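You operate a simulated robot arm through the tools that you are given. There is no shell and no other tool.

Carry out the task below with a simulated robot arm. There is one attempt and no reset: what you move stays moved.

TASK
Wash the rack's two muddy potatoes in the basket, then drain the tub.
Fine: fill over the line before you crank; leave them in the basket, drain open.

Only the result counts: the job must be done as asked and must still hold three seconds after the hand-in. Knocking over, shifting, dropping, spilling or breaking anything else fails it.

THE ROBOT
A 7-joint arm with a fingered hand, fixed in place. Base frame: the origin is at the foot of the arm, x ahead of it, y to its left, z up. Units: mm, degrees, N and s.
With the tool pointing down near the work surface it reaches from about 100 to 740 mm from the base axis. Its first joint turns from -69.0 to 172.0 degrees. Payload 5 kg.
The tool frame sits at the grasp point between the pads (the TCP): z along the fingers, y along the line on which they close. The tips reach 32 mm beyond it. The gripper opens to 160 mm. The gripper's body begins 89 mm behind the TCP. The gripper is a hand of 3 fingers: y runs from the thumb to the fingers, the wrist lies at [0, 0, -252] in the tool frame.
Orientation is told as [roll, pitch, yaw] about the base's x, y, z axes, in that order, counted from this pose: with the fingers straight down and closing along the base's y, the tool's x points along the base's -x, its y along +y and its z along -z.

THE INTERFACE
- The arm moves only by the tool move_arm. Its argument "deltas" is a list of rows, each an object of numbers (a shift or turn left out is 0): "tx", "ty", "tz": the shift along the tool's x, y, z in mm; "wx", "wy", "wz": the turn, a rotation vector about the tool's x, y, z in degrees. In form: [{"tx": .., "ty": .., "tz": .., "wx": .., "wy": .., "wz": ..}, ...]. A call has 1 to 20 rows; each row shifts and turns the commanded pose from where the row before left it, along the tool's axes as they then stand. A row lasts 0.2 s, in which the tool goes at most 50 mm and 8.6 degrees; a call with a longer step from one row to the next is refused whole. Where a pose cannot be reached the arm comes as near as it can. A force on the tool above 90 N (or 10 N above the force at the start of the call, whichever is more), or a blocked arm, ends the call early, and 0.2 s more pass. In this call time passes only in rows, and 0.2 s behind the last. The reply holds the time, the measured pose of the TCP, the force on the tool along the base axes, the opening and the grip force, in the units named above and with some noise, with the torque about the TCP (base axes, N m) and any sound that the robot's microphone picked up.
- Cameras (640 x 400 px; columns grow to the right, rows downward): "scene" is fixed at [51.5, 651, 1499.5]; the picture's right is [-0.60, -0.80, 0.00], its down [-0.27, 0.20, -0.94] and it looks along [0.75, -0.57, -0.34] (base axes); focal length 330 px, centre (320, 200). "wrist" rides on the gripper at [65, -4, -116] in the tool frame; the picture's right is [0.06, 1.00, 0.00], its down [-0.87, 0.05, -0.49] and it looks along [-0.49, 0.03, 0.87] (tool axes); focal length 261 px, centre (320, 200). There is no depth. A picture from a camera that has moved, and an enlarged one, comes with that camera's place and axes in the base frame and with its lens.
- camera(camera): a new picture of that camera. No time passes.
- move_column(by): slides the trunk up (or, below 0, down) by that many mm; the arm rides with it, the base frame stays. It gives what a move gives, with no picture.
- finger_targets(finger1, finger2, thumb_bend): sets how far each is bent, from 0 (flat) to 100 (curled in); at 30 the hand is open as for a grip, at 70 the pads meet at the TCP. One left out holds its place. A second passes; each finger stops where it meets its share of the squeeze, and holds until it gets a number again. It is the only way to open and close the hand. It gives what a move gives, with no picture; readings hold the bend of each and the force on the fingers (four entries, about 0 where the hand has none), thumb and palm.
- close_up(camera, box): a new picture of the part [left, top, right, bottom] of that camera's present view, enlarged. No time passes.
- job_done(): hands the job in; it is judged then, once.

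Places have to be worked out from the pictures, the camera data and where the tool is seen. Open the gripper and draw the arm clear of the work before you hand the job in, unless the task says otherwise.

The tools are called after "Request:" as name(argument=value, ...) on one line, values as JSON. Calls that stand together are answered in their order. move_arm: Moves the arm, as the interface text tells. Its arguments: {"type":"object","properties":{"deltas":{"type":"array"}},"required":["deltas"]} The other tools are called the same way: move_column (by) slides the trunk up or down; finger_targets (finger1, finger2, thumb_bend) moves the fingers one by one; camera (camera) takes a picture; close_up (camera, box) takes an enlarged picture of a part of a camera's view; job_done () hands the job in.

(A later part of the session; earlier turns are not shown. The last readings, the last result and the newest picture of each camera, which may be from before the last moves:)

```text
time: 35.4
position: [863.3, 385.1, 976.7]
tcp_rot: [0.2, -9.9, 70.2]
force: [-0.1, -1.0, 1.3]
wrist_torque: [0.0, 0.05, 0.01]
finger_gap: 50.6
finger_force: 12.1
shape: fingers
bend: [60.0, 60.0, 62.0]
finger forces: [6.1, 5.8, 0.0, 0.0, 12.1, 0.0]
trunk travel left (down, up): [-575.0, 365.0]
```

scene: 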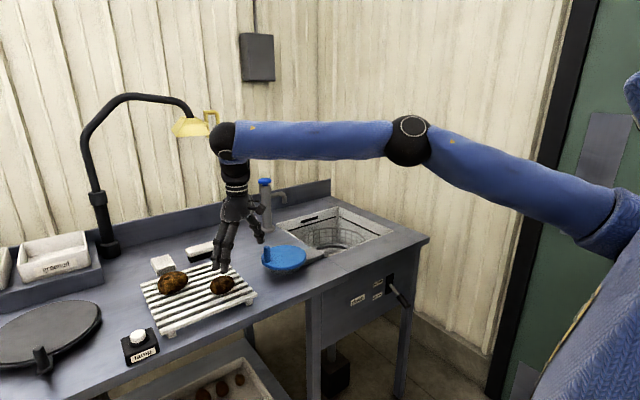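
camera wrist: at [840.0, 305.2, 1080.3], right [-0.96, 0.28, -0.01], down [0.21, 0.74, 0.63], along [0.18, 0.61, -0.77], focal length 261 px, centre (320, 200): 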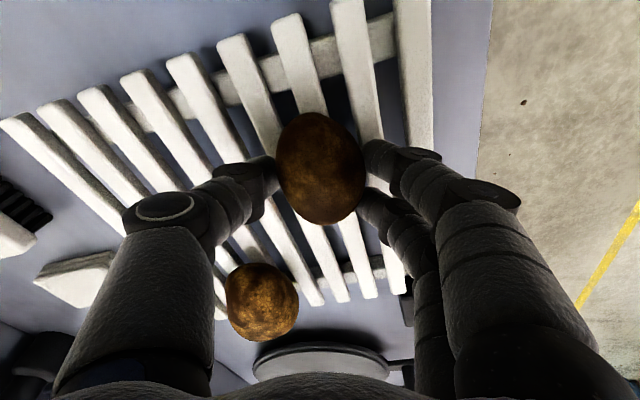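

The grip is firm at about 12 N. I lift straight up 80 mm and check that the potato comes along.

Request:
move_arm(deltas=[{"tx": -1.7, "tz": -9.8}, {"tx": -3.5, "tz": -19.7}, {"tx": -4.3, "tz": -24.6}, {"tx": -4.3, "tz": -24.6}])

Request:
camera(camera="wrist")

Request:
camera(camera="scene")

```text
time: 36.4
position: [863.0, 385.8, 1056.6]
tcp_rot: [0.4, -9.9, 70.2]
force: [-0.3, -0.6, -0.6]
wrist_torque: [0.02, -0.01, -0.01]
finger_gap: 50.6
finger_force: 11.8
shape: fingers
bend: [60.0, 60.0, 62.0]
finger forces: [6.1, 5.9, 0.1, 0.0, 12.1, 0.0]
trunk travel left (down, up): [-575.0, 365.0]
```

```text
taken
camera wrist: at [839.6, 306.1, 1159.9], right [-0.96, 0.28, -0.01], down [0.21, 0.74, 0.63], along [0.18, 0.61, -0.77], focal length 261 px, centre (320, 200)
```

wrist: 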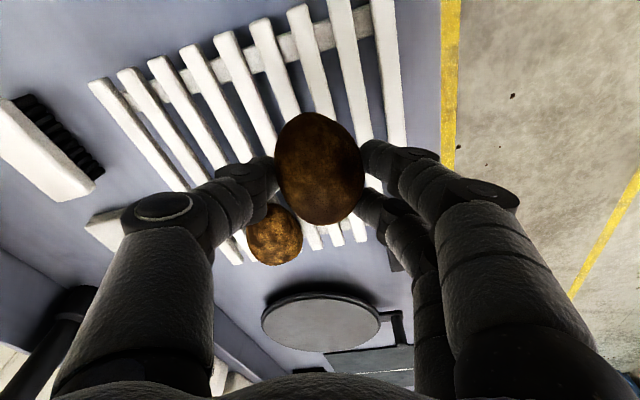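

```text
taken
```

scene: 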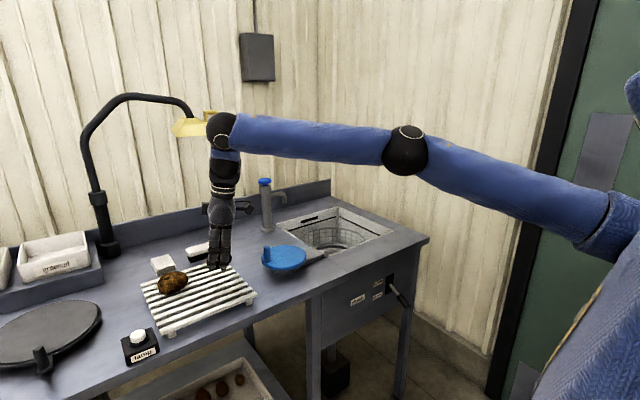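

Potato A is held and the rack has not moved. I lift further, move inward, straighten the tool and turn it back to yaw≈0 for the trip to the tub.

Request:
move_arm(deltas=[{"tx": 27.7, "ty": -5.6, "tz": -15}, {"tx": 27.7, "ty": -5.6, "tz": -15}, {"tx": 27.7, "ty": -5.6, "tz": -15}, {"tx": 27.7, "ty": -5.6, "tz": -15}, {"wy": 5}, {"wy": 5}, {"wz": 8.5}, {"wz": 8.5}, {"wz": 8.5}, {"wz": 8.5}, {"wz": 8.5}, {"wz": 8.5}, {"wz": 8.5}, {"wz": 8.5}])

```text
time: 39.4
position: [845.2, 263.9, 1097.0]
tcp_rot: [-0.1, 0.3, 2.0]
force: [-0.2, -0.2, -0.2]
wrist_torque: [-0.01, -0.01, -0.02]
finger_gap: 50.2
finger_force: 12.2
shape: fingers
bend: [60.0, 61.0, 62.0]
finger forces: [6.1, 5.9, 0.0, 0.1, 12.0, 0.0]
trunk travel left (down, up): [-575.0, 365.0]
```

All as planned. I carry the potato across to y≈−150, above the front of the tub, to look inside the basket.

Request:
move_arm(deltas=[{"ty": -41.4}, {"ty": -41.4}, {"ty": -41.4}, {"ty": -41.4}, {"ty": -41.4}, {"ty": -41.4}, {"ty": -41.4}, {"ty": -41.4}, {"ty": -41.4}, {"ty": -41.4}])

Request:
camera(camera="wrist")

Request:
camera(camera="scene")

```text
time: 41.6
position: [861.9, -149.0, 1096.9]
tcp_rot: [0.1, 0.1, 2.3]
force: [0.2, -0.7, -1.3]
wrist_torque: [0.04, -0.01, -0.03]
finger_gap: 50.5
finger_force: 11.7
shape: fingers
bend: [60.0, 61.0, 62.0]
finger forces: [6.2, 6.0, 0.0, 0.0, 12.1, 0.1]
trunk travel left (down, up): [-575.0, 365.0]
```

```text
taken
camera wrist: at [797.6, -155.5, 1213.1], right [-0.1, 0.99, 0.0], down [0.87, 0.09, 0.49], along [0.49, 0.05, -0.87], focal length 261 px, centre (320, 200)
```

wrist: 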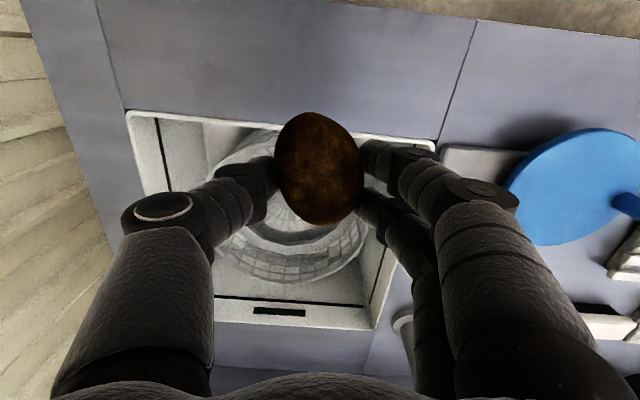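

```text
taken
```

scene: 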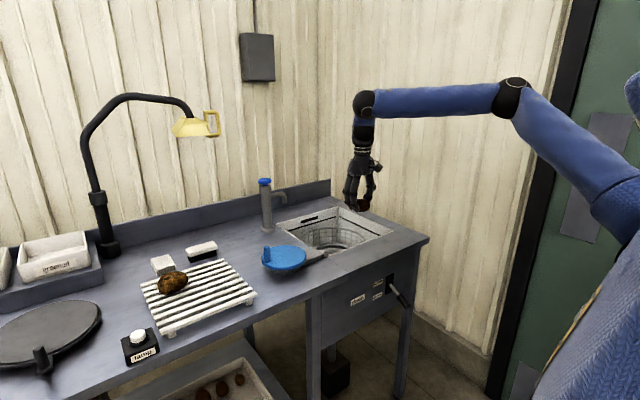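

From the views I place the tub at x 875–1228, y −363…−8. The basket centre is ≈(1051,−186) with rim z≈816 and floor z≈736; the fill line is ≈857 and the overflow slot ≈880. I move the potato over the near-left part of the basket.

Request:
move_arm(deltas=[{"tx": -35}, {"tx": -35}, {"tx": -35}, {"tx": -33, "ty": 4}])

Request:
camera(camera="wrist")

Request:
close_up(camera="scene", box=[260, 120, 440, 270])

```text
time: 42.6
position: [1000.0, -137.8, 1096.9]
tcp_rot: [-0.1, 0.3, 2.2]
force: [0.3, 0.0, -0.6]
wrist_torque: [-0.01, -0.01, -0.02]
finger_gap: 50.4
finger_force: 12.4
shape: fingers
bend: [60.0, 61.0, 62.0]
finger forces: [6.1, 6.2, 0.0, 0.1, 11.9, 0.0]
trunk travel left (down, up): [-575.0, 365.0]
```

```text
taken
camera wrist: at [936.6, -143.7, 1212.6], right [-0.1, 0.99, 0.0], down [0.87, 0.09, 0.49], along [0.49, 0.05, -0.87], focal length 261 px, centre (320, 200)
```

wrist: 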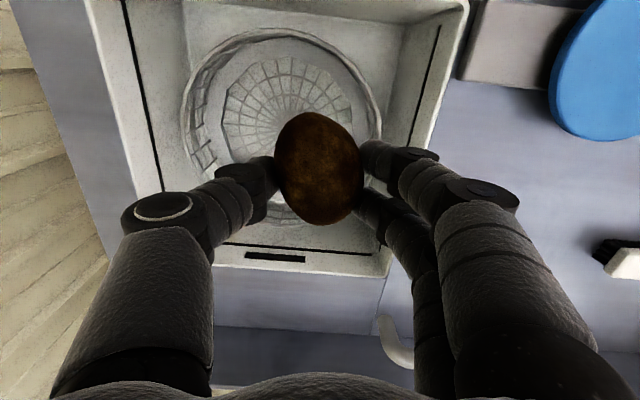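

```text
2.67 times, centred on (350, 195) of scene
camera zoom: at [51.5, 651.0, 1499.5], right [-0.6, -0.8, 0.0], down [-0.27, 0.2, -0.94], along [0.75, -0.57, -0.34], focal length 880 px, centre (240, 213)
```

zoom: 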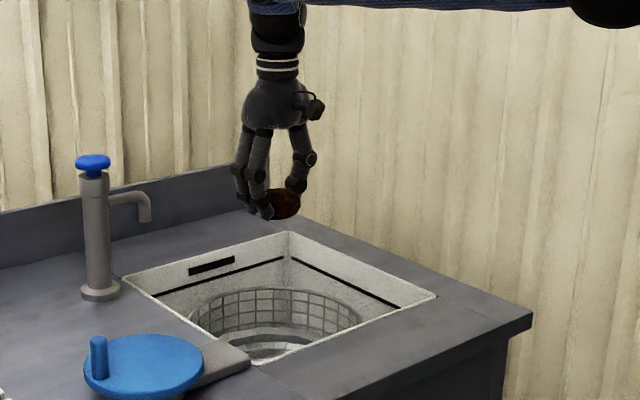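

The hand is vertical and in reach at (1000,−138). I centre at y≈−150 and lower the trunk 230 mm so the potato enters the tub above the basket.

Request:
move_arm(deltas=[{"ty": -13}])

Request:
move_column(by=-230)

Request:
camera(camera="wrist")

Request:
camera(camera="scene")

```text
time: 43.0
position: [1000.0, -151.1, 1096.9]
tcp_rot: [0.0, 0.3, 2.3]
force: [0.1, 0.0, -0.8]
wrist_torque: [-0.03, -0.03, 0.0]
finger_gap: 50.5
finger_force: 12.0
shape: fingers
bend: [60.0, 61.0, 62.0]
finger forces: [6.1, 6.1, 0.0, 0.1, 11.9, 0.1]
trunk travel left (down, up): [-575.0, 365.0]
```

```text
time: 45.4
position: [998.8, -152.5, 866.7]
tcp_rot: [0.0, 0.2, 2.3]
force: [-0.7, 0.7, -1.0]
wrist_torque: [-0.02, 0.0, 0.02]
finger_gap: 50.4
finger_force: 12.5
shape: fingers
bend: [60.0, 61.0, 62.0]
finger forces: [6.2, 6.2, 0.1, 0.1, 12.0, 0.1]
trunk travel left (down, up): [-345.0, 595.0]
```

```text
taken
camera wrist: at [935.9, -157.6, 983.2], right [-0.1, 0.99, 0.0], down [0.87, 0.09, 0.49], along [0.49, 0.05, -0.87], focal length 261 px, centre (320, 200)
```

wrist: 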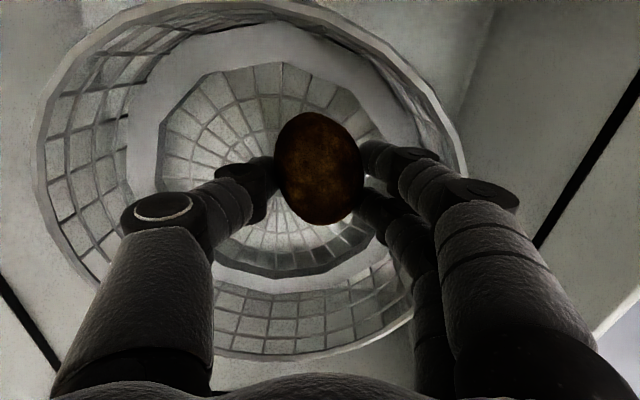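

```text
taken
```

scene: 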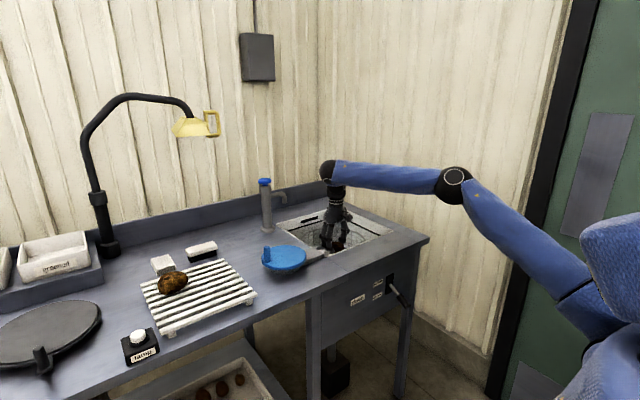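

The basket's floor works out to about z≈711, radius ≈117, centre ≈(1043,−192). I lower 75 mm more with the trunk, then continue in small steps while watching force.

Request:
move_column(by=-75)

Request:
camera(camera="wrist")

Request:
close_up(camera="scene", box=[280, 150, 420, 270])

```text
time: 46.5
position: [999.0, -152.3, 792.0]
tcp_rot: [0.0, 0.2, 2.2]
force: [0.2, 0.4, -1.2]
wrist_torque: [-0.03, -0.01, -0.02]
finger_gap: 50.6
finger_force: 12.2
shape: fingers
bend: [60.0, 61.0, 62.0]
finger forces: [6.1, 6.1, 0.0, 0.1, 11.9, 0.1]
trunk travel left (down, up): [-270.0, 670.0]
```

```text
taken
camera wrist: at [935.7, -157.5, 908.4], right [-0.1, 0.99, 0.0], down [0.87, 0.09, 0.49], along [0.49, 0.05, -0.87], focal length 261 px, centre (320, 200)
```

wrist: 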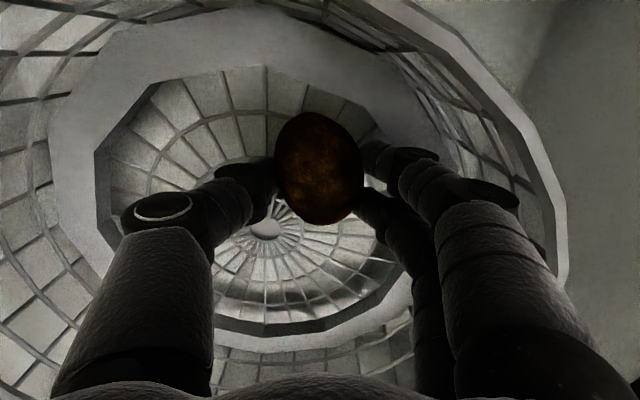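

```text
3.33 times, centred on (350, 210) of scene
camera zoom: at [51.5, 651.0, 1499.5], right [-0.6, -0.8, 0.0], down [-0.27, 0.2, -0.94], along [0.75, -0.57, -0.34], focal length 1099 px, centre (220, 167)
```

zoom: 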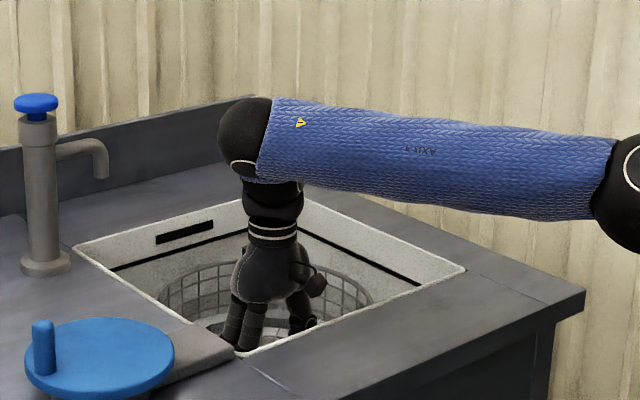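

No contact yet; the potato's bottom should be near z≈742. I shift slightly toward the basket's centre and descend in small steps.

Request:
move_arm(deltas=[{"tx": -10, "ty": -4}, {"tz": 6}, {"tz": 6}])

Request:
move_arm(deltas=[{"tz": 5}, {"tz": 5}])

Request:
camera(camera="wrist")

```text
time: 47.3
position: [1009.6, -156.4, 779.1]
tcp_rot: [0.0, 0.3, 2.2]
force: [-0.4, 0.3, 2.0]
wrist_torque: [0.06, 0.06, 0.03]
finger_gap: 47.7
finger_force: 9.8
shape: fingers
bend: [62.0, 63.0, 63.0]
finger forces: [6.4, 4.6, 0.1, 0.0, 9.7, 0.0]
trunk travel left (down, up): [-270.0, 670.0]
```

```text
time: 47.9
position: [1007.3, -155.0, 777.9]
tcp_rot: [0.0, -0.3, 2.2]
force: [10.1, -0.2, 49.3]
wrist_torque: [-0.58, -0.11, 0.34]
finger_gap: 47.5
finger_force: 31.6
shape: fingers
bend: [64.0, 63.0, 64.0]
finger forces: [18.4, 5.5, 0.0, 0.0, 39.4, 0.0]
trunk travel left (down, up): [-270.0, 670.0]
```

```text
taken
camera wrist: at [944.2, -161.1, 893.5], right [-0.1, 0.99, 0.0], down [0.86, 0.09, 0.5], along [0.49, 0.05, -0.87], focal length 261 px, centre (320, 200)
```

wrist: 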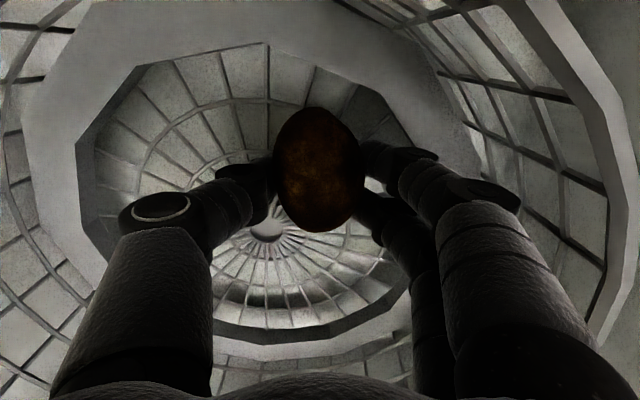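

Contact with the basket floor: 49 N at TCP z≈778. I back up 6 mm to relieve the load, then open gently.

Request:
move_arm(deltas=[{"tz": -4}, {"tz": -4}])

Request:
finger_targets(finger1=54, finger2=54, thumb_bend=54)

Request:
camera(camera="wrist")

```text
time: 48.5
position: [1006.7, -155.5, 778.0]
tcp_rot: [-0.1, 0.2, 2.3]
force: [5.7, -1.4, 28.8]
wrist_torque: [-0.58, -0.19, 0.14]
finger_gap: 47.5
finger_force: 24.2
shape: fingers
bend: [64.0, 64.0, 64.0]
finger forces: [12.2, 6.2, 0.1, 0.0, 30.2, 0.0]
trunk travel left (down, up): [-270.0, 670.0]
```

```text
time: 49.5
position: [1007.8, -154.6, 779.4]
tcp_rot: [0.1, 0.0, 2.3]
force: [-2.6, 0.9, 29.0]
wrist_torque: [-0.02, 0.08, 0.0]
finger_gap: 56.8
finger_force: 14.2
shape: fingers
bend: [57.0, 58.0, 57.0]
finger forces: [6.8, 6.8, 0.0, 0.0, 14.9, 0.1]
trunk travel left (down, up): [-270.0, 670.0]
```

```text
taken
camera wrist: at [943.8, -160.6, 895.9], right [-0.1, 0.99, 0.0], down [0.87, 0.09, 0.49], along [0.49, 0.05, -0.87], focal length 261 px, centre (320, 200)
```

wrist: 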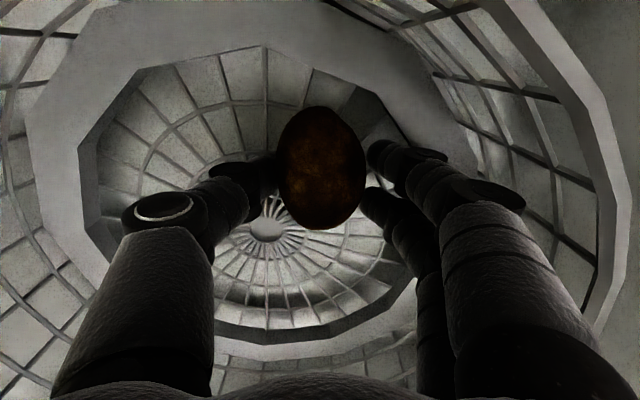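

The fingertips themselves now rest on the floor, which keeps them from opening. I raise 12 mm more and check that the potato stays down.

Request:
move_arm(deltas=[{"tz": -6}, {"tz": -6}])

Request:
finger_targets(finger1=50, finger2=50, thumb_bend=50)

Request:
camera(camera="wrist")

```text
time: 50.1
position: [1008.9, -155.3, 789.0]
tcp_rot: [-0.1, 0.3, 2.1]
force: [0.6, -0.3, 0.6]
wrist_torque: [0.01, -0.02, -0.01]
finger_gap: 70.4
finger_force: 0.0
shape: fingers
bend: [54.0, 54.0, 54.0]
finger forces: [0.0, 0.0, 0.0, 0.0, 0.0, 0.0]
trunk travel left (down, up): [-270.0, 670.0]
```

```text
time: 51.1
position: [1009.7, -156.6, 790.2]
tcp_rot: [0.0, 0.3, 2.2]
force: [0.6, -0.8, 0.6]
wrist_torque: [0.03, -0.03, 0.0]
finger_gap: 84.9
finger_force: 0.8
shape: fingers
bend: [51.0, 50.0, 50.0]
finger forces: [1.2, 0.0, 0.0, 0.0, 0.0, 0.0]
trunk travel left (down, up): [-270.0, 670.0]
```

```text
taken
camera wrist: at [946.0, -161.3, 905.8], right [-0.1, 0.99, 0.0], down [0.87, 0.09, 0.49], along [0.49, 0.05, -0.87], focal length 261 px, centre (320, 200)
```

wrist: 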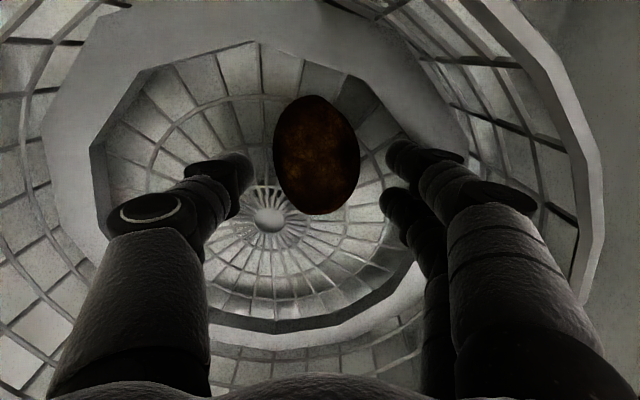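

Potato A is released and resting on the basket floor. I raise the hand straight out of the tub with the trunk.

Request:
move_column(by=60)

Request:
camera(camera="wrist")

Request:
move_column(by=245)

Request:
camera(camera="wrist")

```text
time: 52.1
position: [1009.9, -156.3, 849.0]
tcp_rot: [0.0, 0.3, 2.2]
force: [0.5, -0.3, -0.9]
wrist_torque: [-0.02, -0.04, 0.0]
finger_gap: 86.9
finger_force: 0.1
shape: fingers
bend: [50.0, 50.0, 50.0]
finger forces: [0.0, 0.1, 0.1, 0.0, 0.0, 0.0]
trunk travel left (down, up): [-330.0, 610.0]
```

```text
taken
camera wrist: at [946.2, -161.3, 965.2], right [-0.1, 0.99, 0.0], down [0.87, 0.09, 0.49], along [0.48, 0.05, -0.87], focal length 261 px, centre (320, 200)
```

wrist: 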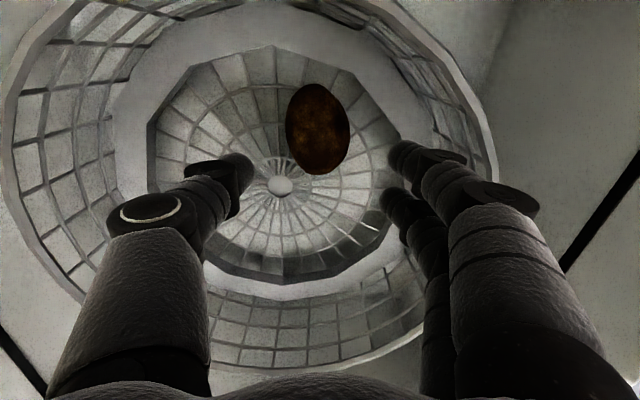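

```text
time: 54.6
position: [1010.0, -155.6, 1094.2]
tcp_rot: [0.1, 0.2, 2.1]
force: [-0.5, -0.2, 0.2]
wrist_torque: [-0.02, -0.05, -0.01]
finger_gap: 86.6
finger_force: 0.1
shape: fingers
bend: [50.0, 50.0, 50.0]
finger forces: [0.0, 0.0, 0.1, 0.1, 0.0, 0.0]
trunk travel left (down, up): [-575.0, 365.0]
```

```text
taken
camera wrist: at [946.2, -161.3, 1210.5], right [-0.1, 0.99, 0.0], down [0.87, 0.09, 0.49], along [0.49, 0.05, -0.87], focal length 261 px, centre (320, 200)
```

wrist: 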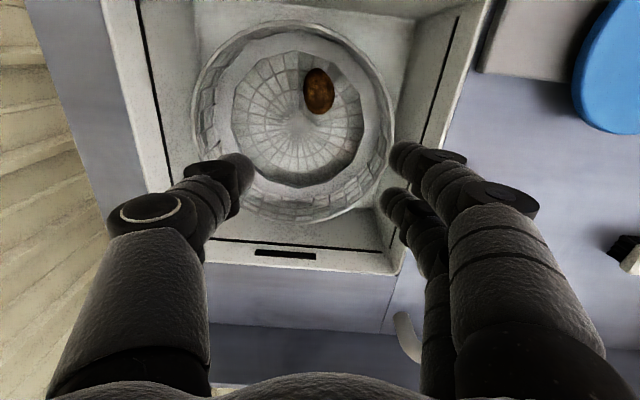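

Potato A lies in the basket. Now for potato B: I retrace the path back toward the rack at the same height.

Request:
move_arm(deltas=[{"tx": 20, "ty": 43}, {"tx": 20, "ty": 43}, {"tx": 20, "ty": 43}, {"tx": 20, "ty": 43}, {"tx": 20, "ty": 43}, {"tx": 20, "ty": 43}, {"tx": 20, "ty": 43}, {"tx": 20, "ty": 43}, {"tx": 20, "ty": 43}, {"tx": 20, "ty": 43}])

Request:
move_arm(deltas=[{"wz": -8.2}, {"wz": -8.2}, {"wz": -8.2}, {"wz": -8.2}, {"wz": -8.2}, {"wz": -8.2}, {"wz": -8.2}])

Request:
camera(camera="wrist")

```text
time: 56.9
position: [791.2, 268.8, 1096.2]
tcp_rot: [0.0, 0.2, 2.1]
force: [-0.6, 0.8, 0.9]
wrist_torque: [-0.05, -0.02, 0.0]
finger_gap: 86.7
finger_force: 0.0
shape: fingers
bend: [50.0, 50.0, 50.0]
finger forces: [0.0, 0.0, 0.0, 0.0, 0.0, 0.1]
trunk travel left (down, up): [-575.0, 365.0]
```

```text
time: 58.5
position: [793.2, 266.5, 1094.4]
tcp_rot: [0.2, 0.0, 59.7]
force: [0.4, 1.1, -0.5]
wrist_torque: [0.0, 0.01, 0.02]
finger_gap: 87.3
finger_force: 0.2
shape: fingers
bend: [50.0, 50.0, 50.0]
finger forces: [0.0, 0.1, 0.0, 0.0, 0.0, 0.0]
trunk travel left (down, up): [-575.0, 365.0]
```

```text
taken
camera wrist: at [765.1, 209.2, 1211.6], right [-0.89, 0.45, 0.0], down [0.39, 0.78, 0.49], along [0.22, 0.44, -0.87], focal length 261 px, centre (320, 200)
```

wrist: 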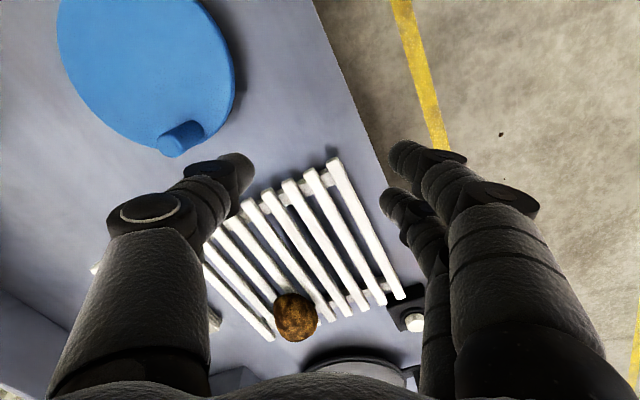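

B re-measures at ≈(952,502,956). I tilt the hand 50° outward (needed for reach), move to a point above a pre-grasp line, then bring the trunk down 110 mm.

Request:
move_arm(deltas=[{"wy": -8.4}, {"wy": -8.4}, {"wy": -8.4}, {"wy": -8.4}, {"wy": -8.4}, {"wy": -8}])

Request:
move_arm(deltas=[{"tx": -33.7, "ty": -4, "tz": 22.1}, {"tx": -33.7, "ty": -4, "tz": 22.1}, {"tx": -33.7, "ty": -4, "tz": 22.1}, {"tx": -33.7, "ty": -4, "tz": 22.1}, {"tx": -33.7, "ty": -4, "tz": 22.1}])

Request:
camera(camera="wrist")

Request:
camera(camera="scene")

```text
time: 59.9
position: [793.6, 265.8, 1096.1]
tcp_rot: [0.4, -50.0, 59.3]
force: [-0.1, 0.0, 1.0]
wrist_torque: [0.01, -0.01, 0.04]
finger_gap: 87.0
finger_force: 0.1
shape: fingers
bend: [50.0, 50.0, 50.0]
finger forces: [0.0, 0.1, 0.1, 0.0, 0.0, 0.0]
trunk travel left (down, up): [-575.0, 365.0]
```

```text
time: 61.0
position: [908.0, 422.8, 1153.0]
tcp_rot: [0.3, -49.7, 59.4]
force: [0.2, -0.2, -0.3]
wrist_torque: [0.0, 0.0, -0.02]
finger_gap: 87.0
finger_force: 0.0
shape: fingers
bend: [50.0, 50.0, 50.0]
finger forces: [0.1, 0.1, 0.1, 0.0, 0.0, 0.1]
trunk travel left (down, up): [-575.0, 365.0]
```

```text
taken
camera wrist: at [847.1, 310.3, 1178.3], right [-0.88, 0.47, -0.04], down [0.05, 0.19, 0.98], along [0.47, 0.86, -0.19], focal length 261 px, centre (320, 200)
```

wrist: 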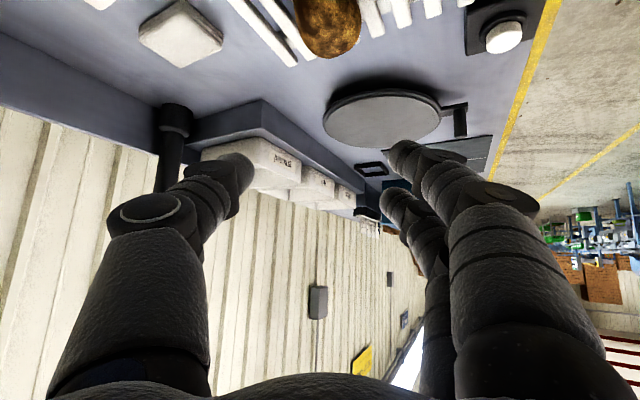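

```text
taken
```

scene: 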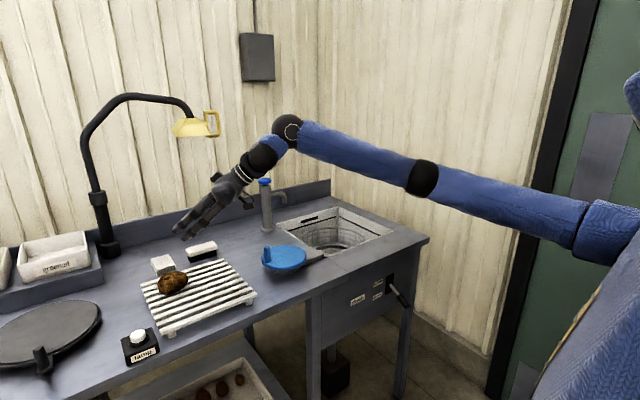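

The pose was reached exactly. I lower the trunk 110 mm and look again.

Request:
move_column(by=-110)

Request:
camera(camera="wrist")

Request:
close_up(camera="scene", box=[110, 190, 290, 340])

```text
time: 62.5
position: [907.0, 423.1, 1045.2]
tcp_rot: [0.3, -49.8, 59.5]
force: [0.1, 0.6, -0.2]
wrist_torque: [0.01, 0.04, -0.02]
finger_gap: 86.9
finger_force: 0.1
shape: fingers
bend: [50.0, 50.0, 50.0]
finger forces: [0.0, 0.0, 0.1, 0.0, 0.1, 0.0]
trunk travel left (down, up): [-465.0, 475.0]
```

```text
taken
camera wrist: at [846.5, 309.3, 1069.3], right [-0.88, 0.47, -0.04], down [0.05, 0.18, 0.98], along [0.47, 0.86, -0.19], focal length 261 px, centre (320, 200)
```

wrist: 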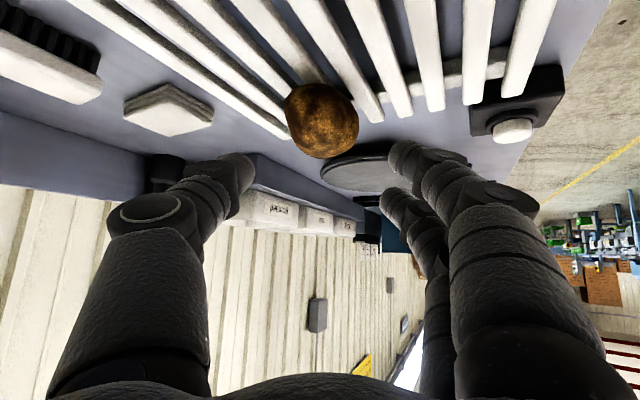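

```text
2.67 times, centred on (200, 265) of scene
camera zoom: at [51.5, 651.0, 1499.5], right [-0.6, -0.8, 0.0], down [-0.27, 0.2, -0.94], along [0.75, -0.57, -0.34], focal length 880 px, centre (640, 27)
```

zoom: 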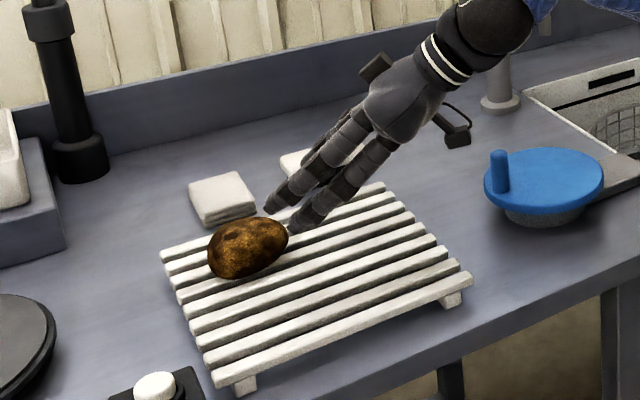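

B sits right on the tool axis, about 66 mm wide along the closing direction. I open the fingers a little more for clearance and advance along the tool axis, stopping short.

Request:
finger_targets(finger1=46, finger2=46, thumb_bend=46)

Request:
move_arm(deltas=[{"tz": 25}, {"tz": 25}, {"tz": 20}, {"tz": 12}])

Request:
camera(camera="wrist")

Request:
close_up(camera="scene", box=[120, 210, 260, 330])

```text
time: 63.5
position: [908.1, 422.9, 1043.2]
tcp_rot: [0.3, -49.9, 59.5]
force: [0.2, 0.2, -0.4]
wrist_torque: [-0.02, 0.0, 0.0]
finger_gap: 102.9
finger_force: 0.0
shape: fingers
bend: [46.0, 46.0, 46.0]
finger forces: [0.1, 0.0, 0.0, 0.1, 0.0, 0.0]
trunk travel left (down, up): [-465.0, 475.0]
```

```text
time: 64.5
position: [939.1, 475.8, 991.3]
tcp_rot: [0.3, -49.7, 59.3]
force: [-0.2, 0.4, -0.2]
wrist_torque: [0.01, -0.02, 0.0]
finger_gap: 103.0
finger_force: 0.0
shape: fingers
bend: [46.0, 46.0, 46.0]
finger forces: [0.1, 0.1, 0.0, 0.0, 0.1, 0.0]
trunk travel left (down, up): [-465.0, 475.0]
```

```text
taken
camera wrist: at [878.1, 363.5, 1016.0], right [-0.88, 0.47, -0.04], down [0.05, 0.18, 0.98], along [0.47, 0.86, -0.19], focal length 261 px, centre (320, 200)
```

wrist: 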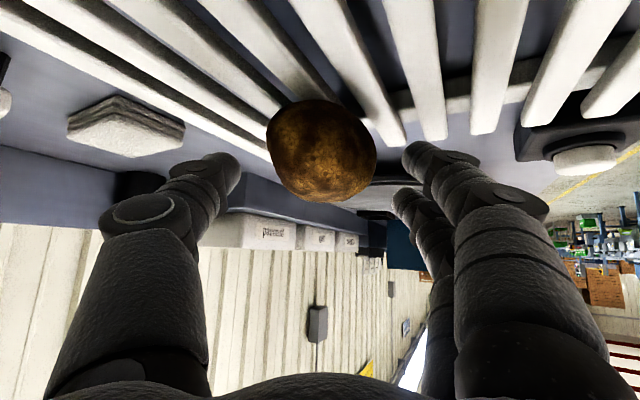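

```text
3.33 times, centred on (190, 270) of scene
camera zoom: at [51.5, 651.0, 1499.5], right [-0.6, -0.8, 0.0], down [-0.27, 0.2, -0.94], along [0.75, -0.57, -0.34], focal length 1099 px, centre (753, -33)
```

zoom: 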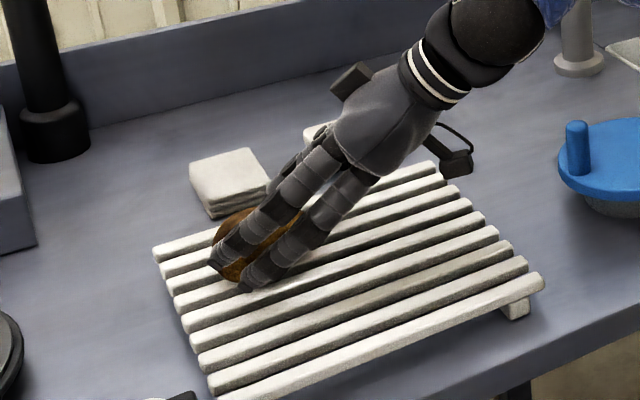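

B is centred in the hand (about 65 mm tall, centre z≈956). I advance the last 17 mm and close until contact.

Request:
move_arm(deltas=[{"tz": 9}, {"tz": 8}])

Request:
finger_targets(finger1=54, finger2=54, thumb_bend=54)

Request:
camera(camera="wrist")

Request:
close_up(camera="scene", box=[120, 210, 260, 330])

```text
time: 65.1
position: [946.3, 488.3, 980.2]
tcp_rot: [0.3, -49.9, 59.5]
force: [0.4, 0.3, 0.0]
wrist_torque: [-0.01, -0.02, -0.01]
finger_gap: 103.0
finger_force: 0.0
shape: fingers
bend: [46.0, 46.0, 46.0]
finger forces: [0.0, 0.0, 0.0, 0.0, 0.1, 0.0]
trunk travel left (down, up): [-465.0, 475.0]
```

```text
time: 66.1
position: [945.9, 488.7, 978.7]
tcp_rot: [0.3, -49.9, 59.4]
force: [-0.1, 0.0, 0.5]
wrist_torque: [-0.02, 0.03, 0.02]
finger_gap: 72.9
finger_force: 0.4
shape: fingers
bend: [53.0, 54.0, 54.0]
finger forces: [0.5, 0.0, 0.1, 0.0, 0.0, 0.0]
trunk travel left (down, up): [-465.0, 475.0]
```

```text
taken
camera wrist: at [884.6, 375.1, 1005.2], right [-0.88, 0.47, -0.04], down [0.05, 0.18, 0.98], along [0.47, 0.86, -0.19], focal length 261 px, centre (320, 200)
```

wrist: 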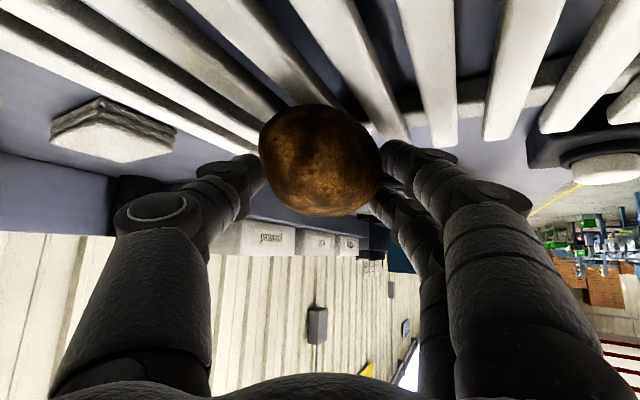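

```text
3.33 times, centred on (190, 270) of scene
camera zoom: at [51.5, 651.0, 1499.5], right [-0.6, -0.8, 0.0], down [-0.27, 0.2, -0.94], along [0.75, -0.57, -0.34], focal length 1099 px, centre (753, -33)
```

zoom: 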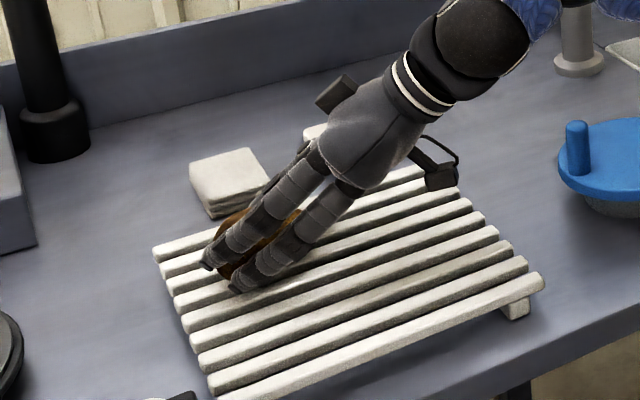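

Finger 1 just touches the potato, with no load from the rack. I close fully to a firm grip.

Request:
finger_targets(finger1=60, finger2=60, thumb_bend=60)

Request:
finger_targets(finger1=66, finger2=66, thumb_bend=66)

Request:
camera(camera="wrist")

```text
time: 67.1
position: [945.7, 489.0, 979.7]
tcp_rot: [0.2, -49.9, 59.4]
force: [-0.1, -0.3, 0.1]
wrist_torque: [0.03, 0.04, -0.03]
finger_gap: 63.5
finger_force: 6.0
shape: fingers
bend: [55.0, 58.0, 58.0]
finger forces: [4.5, 1.8, 0.1, 0.1, 5.4, 0.0]
trunk travel left (down, up): [-465.0, 475.0]
```

```text
time: 68.1
position: [945.2, 488.4, 979.7]
tcp_rot: [0.3, -49.9, 59.4]
force: [-0.6, 0.4, -0.4]
wrist_torque: [-0.01, 0.03, 0.05]
finger_gap: 61.6
finger_force: 15.1
shape: fingers
bend: [56.0, 59.0, 61.0]
finger forces: [9.2, 6.8, 0.1, 0.0, 14.5, 0.0]
trunk travel left (down, up): [-465.0, 475.0]
```

```text
taken
camera wrist: at [884.6, 375.1, 1005.2], right [-0.88, 0.47, -0.04], down [0.05, 0.18, 0.98], along [0.47, 0.86, -0.19], focal length 261 px, centre (320, 200)
```

wrist: 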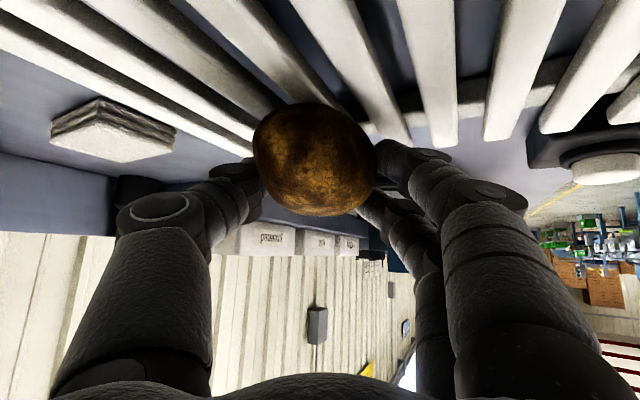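

The grip is about 15 N on all three digits. I lift straight up slowly, about 40 mm, and check the hold.

Request:
move_arm(deltas=[{"tx": -3.8, "tz": -3.2}, {"tx": -7.7, "tz": -6.4}, {"tx": -7.7, "tz": -6.4}, {"tx": -11.5, "tz": -9.6}])

Request:
camera(camera="wrist")

Request:
camera(camera="scene")

```text
time: 69.1
position: [946.3, 488.8, 1020.1]
tcp_rot: [0.4, -49.7, 59.4]
force: [0.7, -0.3, -1.5]
wrist_torque: [0.0, 0.01, -0.01]
finger_gap: 61.9
finger_force: 15.0
shape: fingers
bend: [56.0, 59.0, 61.0]
finger forces: [9.3, 6.7, 0.1, 0.0, 14.3, 0.0]
trunk travel left (down, up): [-465.0, 475.0]
```

```text
taken
camera wrist: at [884.6, 375.1, 1045.4], right [-0.88, 0.47, -0.04], down [0.05, 0.19, 0.98], along [0.47, 0.86, -0.19], focal length 261 px, centre (320, 200)
```

wrist: 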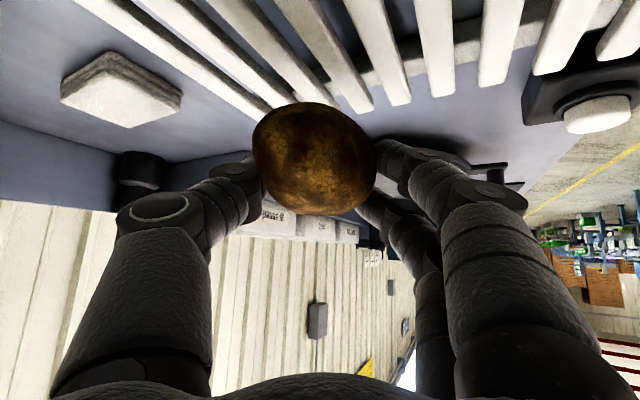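

```text
taken
```

scene: 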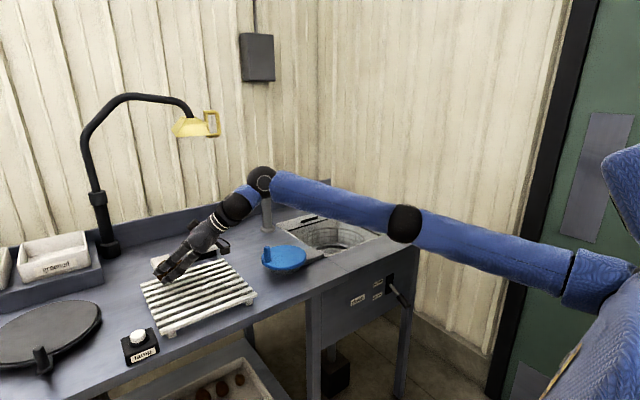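

B is held and the rack is unmoved. I raise with the trunk, retract inward, straighten the tool and turn back to yaw≈0.

Request:
move_column(by=110)

Request:
move_arm(deltas=[{"tx": 31.5, "ty": 3, "tz": -32.2}, {"tx": 31.5, "ty": 3, "tz": -32.2}, {"tx": 31.5, "ty": 3, "tz": -32.2}, {"tx": 31.5, "ty": 3, "tz": -32.2}, {"tx": 31.5, "ty": 3, "tz": -32.2}, {"tx": 31.5, "ty": 3, "tz": -32.2}])

Request:
move_arm(deltas=[{"wy": 8.3}, {"wy": 8.3}, {"wy": 8.3}, {"wy": 8.3}, {"wy": 8.3}, {"wy": 8.3}, {"wz": 8.2}, {"wz": 8.2}, {"wz": 8.2}, {"wz": 8.2}, {"wz": 8.2}, {"wz": 8.2}, {"wz": 8.2}])

Request:
camera(camera="wrist")

```text
time: 70.5
position: [945.7, 488.4, 1129.3]
tcp_rot: [0.5, -49.8, 59.2]
force: [0.3, -0.6, -2.2]
wrist_torque: [-0.03, 0.01, -0.01]
finger_gap: 61.9
finger_force: 15.2
shape: fingers
bend: [56.0, 59.0, 61.0]
finger forces: [9.3, 6.5, 0.0, 0.1, 14.5, 0.1]
trunk travel left (down, up): [-575.0, 365.0]
```

```text
time: 71.9
position: [792.5, 264.1, 1112.3]
tcp_rot: [0.3, -49.9, 59.4]
force: [-0.7, -0.1, -0.2]
wrist_torque: [-0.01, 0.01, 0.02]
finger_gap: 61.9
finger_force: 15.1
shape: fingers
bend: [56.0, 60.0, 61.0]
finger forces: [9.2, 6.6, 0.0, 0.1, 14.1, 0.0]
trunk travel left (down, up): [-575.0, 365.0]
```

```text
time: 74.7
position: [793.2, 264.7, 1110.4]
tcp_rot: [0.1, 0.1, 2.1]
force: [-0.4, 0.1, -1.6]
wrist_torque: [-0.01, -0.03, -0.01]
finger_gap: 61.4
finger_force: 14.7
shape: fingers
bend: [56.0, 60.0, 61.0]
finger forces: [9.1, 6.8, 0.0, 0.1, 14.2, 0.0]
trunk travel left (down, up): [-575.0, 365.0]
```

```text
taken
camera wrist: at [731.0, 259.3, 1226.3], right [-0.1, 1.0, 0.0], down [0.87, 0.08, 0.49], along [0.49, 0.05, -0.87], focal length 261 px, centre (320, 200)
```

wrist: 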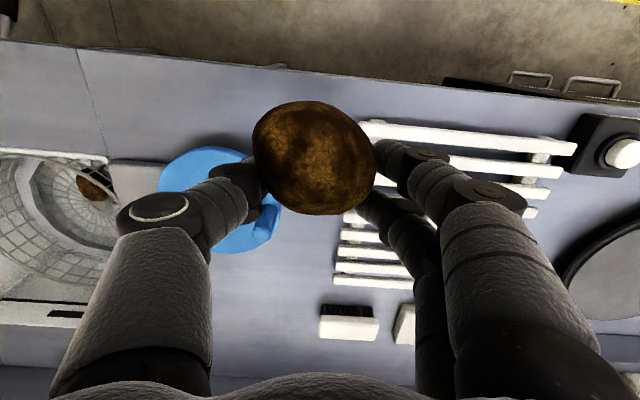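

B is secure. I carry it over to the basket at about (1050,−242), to the right of potato A, staying above everything.

Request:
move_arm(deltas=[{"tx": -19.8, "ty": -43}, {"tx": -19.8, "ty": -43}, {"tx": -19.8, "ty": -43}, {"tx": -19.8, "ty": -43}, {"tx": -19.8, "ty": -43}, {"tx": -19.8, "ty": -43}, {"tx": -19.8, "ty": -43}, {"tx": -19.8, "ty": -43}, {"tx": -19.8, "ty": -43}, {"tx": -19.8, "ty": -43}, {"tx": -19.8, "ty": -43}, {"tx": -19.8, "ty": -43}])

Request:
camera(camera="wrist")

Request:
camera(camera="scene")

```text
time: 77.3
position: [1033.1, -245.5, 1109.1]
tcp_rot: [0.3, -0.2, 2.3]
force: [-0.2, -0.2, -1.1]
wrist_torque: [0.07, -0.03, 0.0]
finger_gap: 61.6
finger_force: 15.3
shape: fingers
bend: [56.0, 60.0, 61.0]
finger forces: [9.3, 7.0, 0.1, 0.0, 14.6, 0.0]
out of reach, approached as far as the arm can: row 12
trunk travel left (down, up): [-575.0, 365.0]
```

```text
taken
camera wrist: at [969.4, -251.4, 1225.3], right [-0.1, 0.99, 0.01], down [0.86, 0.09, 0.49], along [0.49, 0.06, -0.87], focal length 261 px, centre (320, 200)
```

wrist: 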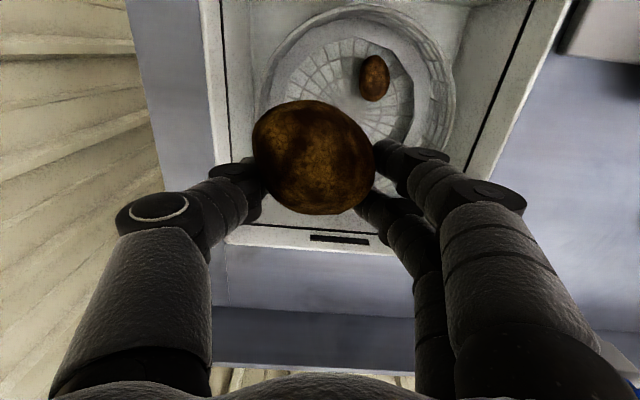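

```text
taken
```

scene: 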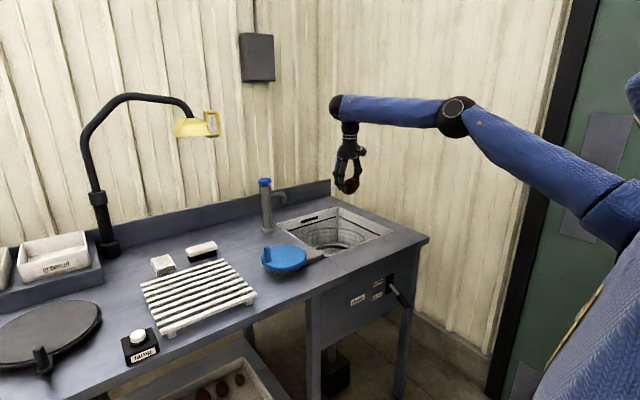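

The reach ended at (1033,−245). I lean the hand 8° forward to gain 32 mm in x so B clears both potato A and the basket's inner ledge.

Request:
move_arm(deltas=[{"wy": -8}, {"tx": -16, "ty": 3}, {"tx": -16, "ty": 3}])

Request:
move_column(by=-200)

Request:
camera(camera="wrist")

```text
time: 78.1
position: [1064.9, -239.1, 1112.7]
tcp_rot: [0.4, -7.9, 2.1]
force: [0.2, -0.7, -1.3]
wrist_torque: [0.06, -0.06, 0.0]
finger_gap: 61.6
finger_force: 15.3
shape: fingers
bend: [56.0, 60.0, 61.0]
finger forces: [9.3, 7.0, 0.0, 0.0, 14.3, 0.0]
trunk travel left (down, up): [-575.0, 365.0]
```

```text
time: 80.3
position: [1065.4, -235.5, 914.0]
tcp_rot: [0.2, -8.0, 2.2]
force: [-0.3, -0.1, -2.8]
wrist_torque: [0.02, 0.0, -0.01]
finger_gap: 61.2
finger_force: 15.5
shape: fingers
bend: [56.0, 60.0, 61.0]
finger forces: [9.3, 6.9, 0.1, 0.1, 14.4, 0.1]
trunk travel left (down, up): [-375.0, 565.0]
```

```text
taken
camera wrist: at [986.2, -242.1, 1019.0], right [-0.1, 0.99, -0.01], down [0.79, 0.08, 0.61], along [0.6, 0.06, -0.8], focal length 261 px, centre (320, 200)
```

wrist: 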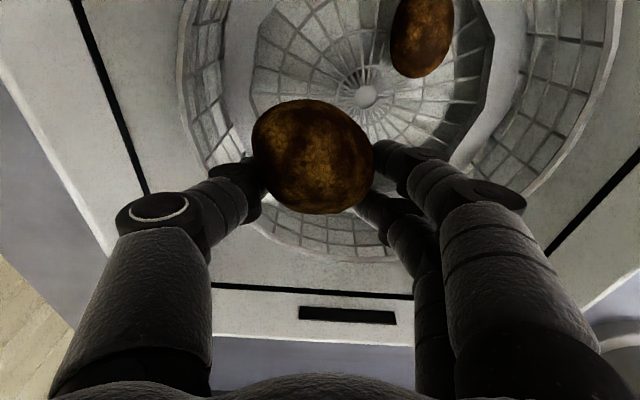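

Clearances look good: the inner floor edge is about 70 mm beyond B's centre and A is off to the side. I continue down 80 mm, then in small steps.

Request:
move_column(by=-85)

Request:
move_column(by=-15)

Request:
move_column(by=-8)

Request:
camera(camera="wrist")

```text
time: 81.5
position: [1065.1, -234.5, 828.4]
tcp_rot: [0.1, -7.9, 2.2]
force: [-0.3, 0.0, -1.5]
wrist_torque: [-0.03, -0.05, 0.02]
finger_gap: 61.5
finger_force: 15.3
shape: fingers
bend: [56.0, 60.0, 61.0]
finger forces: [9.3, 6.9, 0.0, 0.0, 14.4, 0.1]
trunk travel left (down, up): [-290.0, 650.0]
```

```text
time: 82.1
position: [1065.1, -236.0, 813.1]
tcp_rot: [0.2, -8.0, 2.2]
force: [0.1, 0.0, -1.9]
wrist_torque: [-0.03, -0.02, 0.0]
finger_gap: 61.3
finger_force: 15.6
shape: fingers
bend: [56.0, 60.0, 61.0]
finger forces: [9.3, 6.9, 0.1, 0.1, 14.5, 0.1]
trunk travel left (down, up): [-275.0, 665.0]
```

```text
time: 82.7
position: [1064.7, -235.5, 804.9]
tcp_rot: [0.2, -8.0, 2.3]
force: [-0.2, -0.1, -1.8]
wrist_torque: [-0.02, 0.0, -0.02]
finger_gap: 61.3
finger_force: 14.9
shape: fingers
bend: [56.0, 60.0, 61.0]
finger forces: [9.3, 6.9, 0.1, 0.0, 14.5, 0.0]
trunk travel left (down, up): [-267.0, 673.0]
```

```text
taken
camera wrist: at [986.1, -242.1, 911.0], right [-0.1, 0.99, -0.01], down [0.79, 0.08, 0.61], along [0.6, 0.06, -0.8], focal length 261 px, centre (320, 200)
```

wrist: 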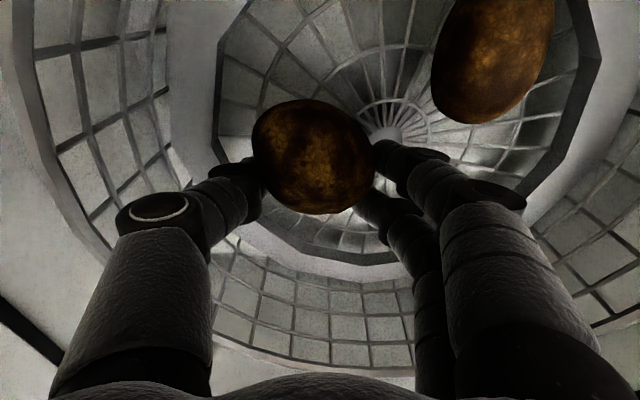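

Nothing touches yet; fingers are clear of A. I step down further 5 mm at a time.

Request:
move_column(by=-5)

Request:
move_column(by=-5)

```text
time: 83.2
position: [1066.5, -235.7, 801.4]
tcp_rot: [0.2, -7.9, 2.1]
force: [0.0, -0.2, 6.9]
wrist_torque: [0.05, -0.05, -0.02]
finger_gap: 61.4
finger_force: 17.0
shape: fingers
bend: [57.0, 60.0, 61.0]
finger forces: [9.6, 7.8, 0.0, 0.0, 15.1, 0.1]
trunk travel left (down, up): [-262.0, 678.0]
```

```text
time: 83.8
position: [1064.6, -235.5, 792.8]
tcp_rot: [0.2, -7.8, 2.3]
force: [-1.1, 1.5, 1.1]
wrist_torque: [0.05, 0.02, -0.02]
finger_gap: 57.9
finger_force: 13.0
shape: fingers
bend: [58.0, 63.0, 62.0]
finger forces: [9.8, 4.4, 0.0, 0.0, 11.1, 0.1]
trunk travel left (down, up): [-257.0, 683.0]
```

The potato rests on the floor. I open the fingers a little to release it and look.

Request:
finger_targets(finger1=51, finger2=51, thumb_bend=51)

Request:
camera(camera="wrist")

```text
time: 84.8
position: [1066.1, -236.2, 794.4]
tcp_rot: [0.1, -8.1, 2.3]
force: [-0.1, -0.5, 0.0]
wrist_torque: [-0.02, 0.04, 0.0]
finger_gap: 82.9
finger_force: 0.0
shape: fingers
bend: [51.0, 51.0, 51.0]
finger forces: [0.1, 0.1, 0.0, 0.0, 0.0, 0.1]
trunk travel left (down, up): [-257.0, 683.0]
```

```text
taken
camera wrist: at [986.2, -242.1, 900.7], right [-0.1, 0.99, -0.01], down [0.79, 0.08, 0.61], along [0.6, 0.06, -0.8], focal length 261 px, centre (320, 200)
```

wrist: 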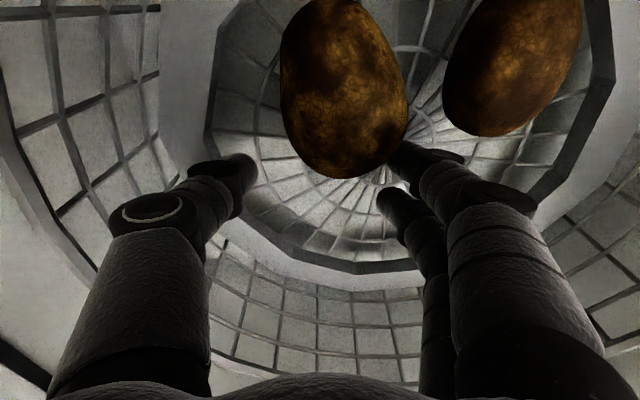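

B has rolled a little and lies free in the basket, next to A. I raise the hand straight out with the trunk.

Request:
move_column(by=60)

Request:
move_column(by=260)

Request:
camera(camera="wrist")

Request:
camera(camera="scene")

```text
time: 85.8
position: [1065.8, -234.6, 853.9]
tcp_rot: [0.2, -7.8, 2.1]
force: [0.4, -0.5, -0.7]
wrist_torque: [0.02, -0.02, 0.04]
finger_gap: 83.1
finger_force: 0.1
shape: fingers
bend: [51.0, 51.0, 51.0]
finger forces: [0.0, 0.0, 0.1, 0.0, 0.0, 0.0]
trunk travel left (down, up): [-317.0, 623.0]
```

```text
time: 88.4
position: [1065.6, -236.9, 1114.7]
tcp_rot: [0.2, -7.7, 2.2]
force: [0.2, -0.1, -0.7]
wrist_torque: [0.0, 0.01, 0.0]
finger_gap: 83.1
finger_force: 0.2
shape: fingers
bend: [51.0, 51.0, 51.0]
finger forces: [0.0, 0.0, 0.0, 0.0, 0.0, 0.1]
trunk travel left (down, up): [-577.0, 363.0]
```

```text
taken
camera wrist: at [986.5, -242.2, 1220.6], right [-0.1, 0.99, -0.01], down [0.79, 0.08, 0.61], along [0.6, 0.06, -0.8], focal length 261 px, centre (320, 200)
```

wrist: 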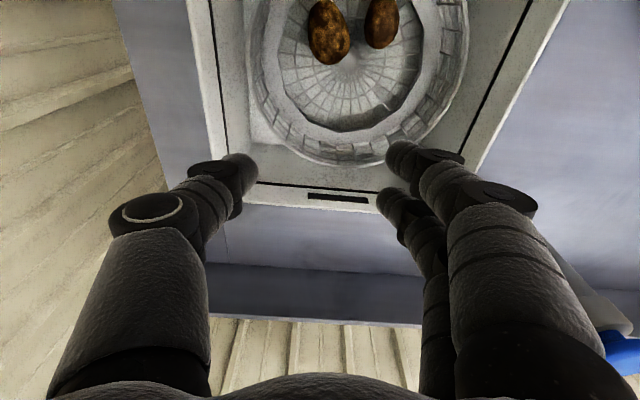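

```text
taken
```

scene: 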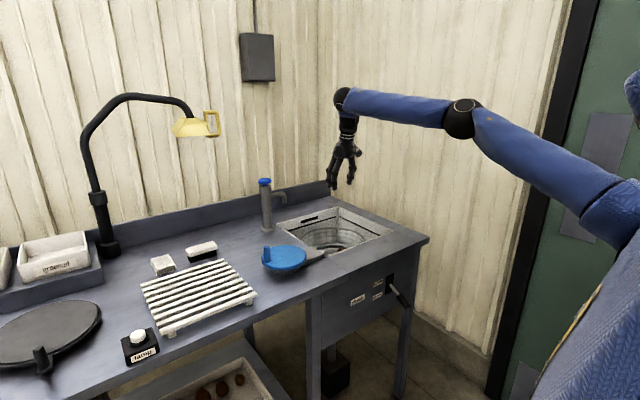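

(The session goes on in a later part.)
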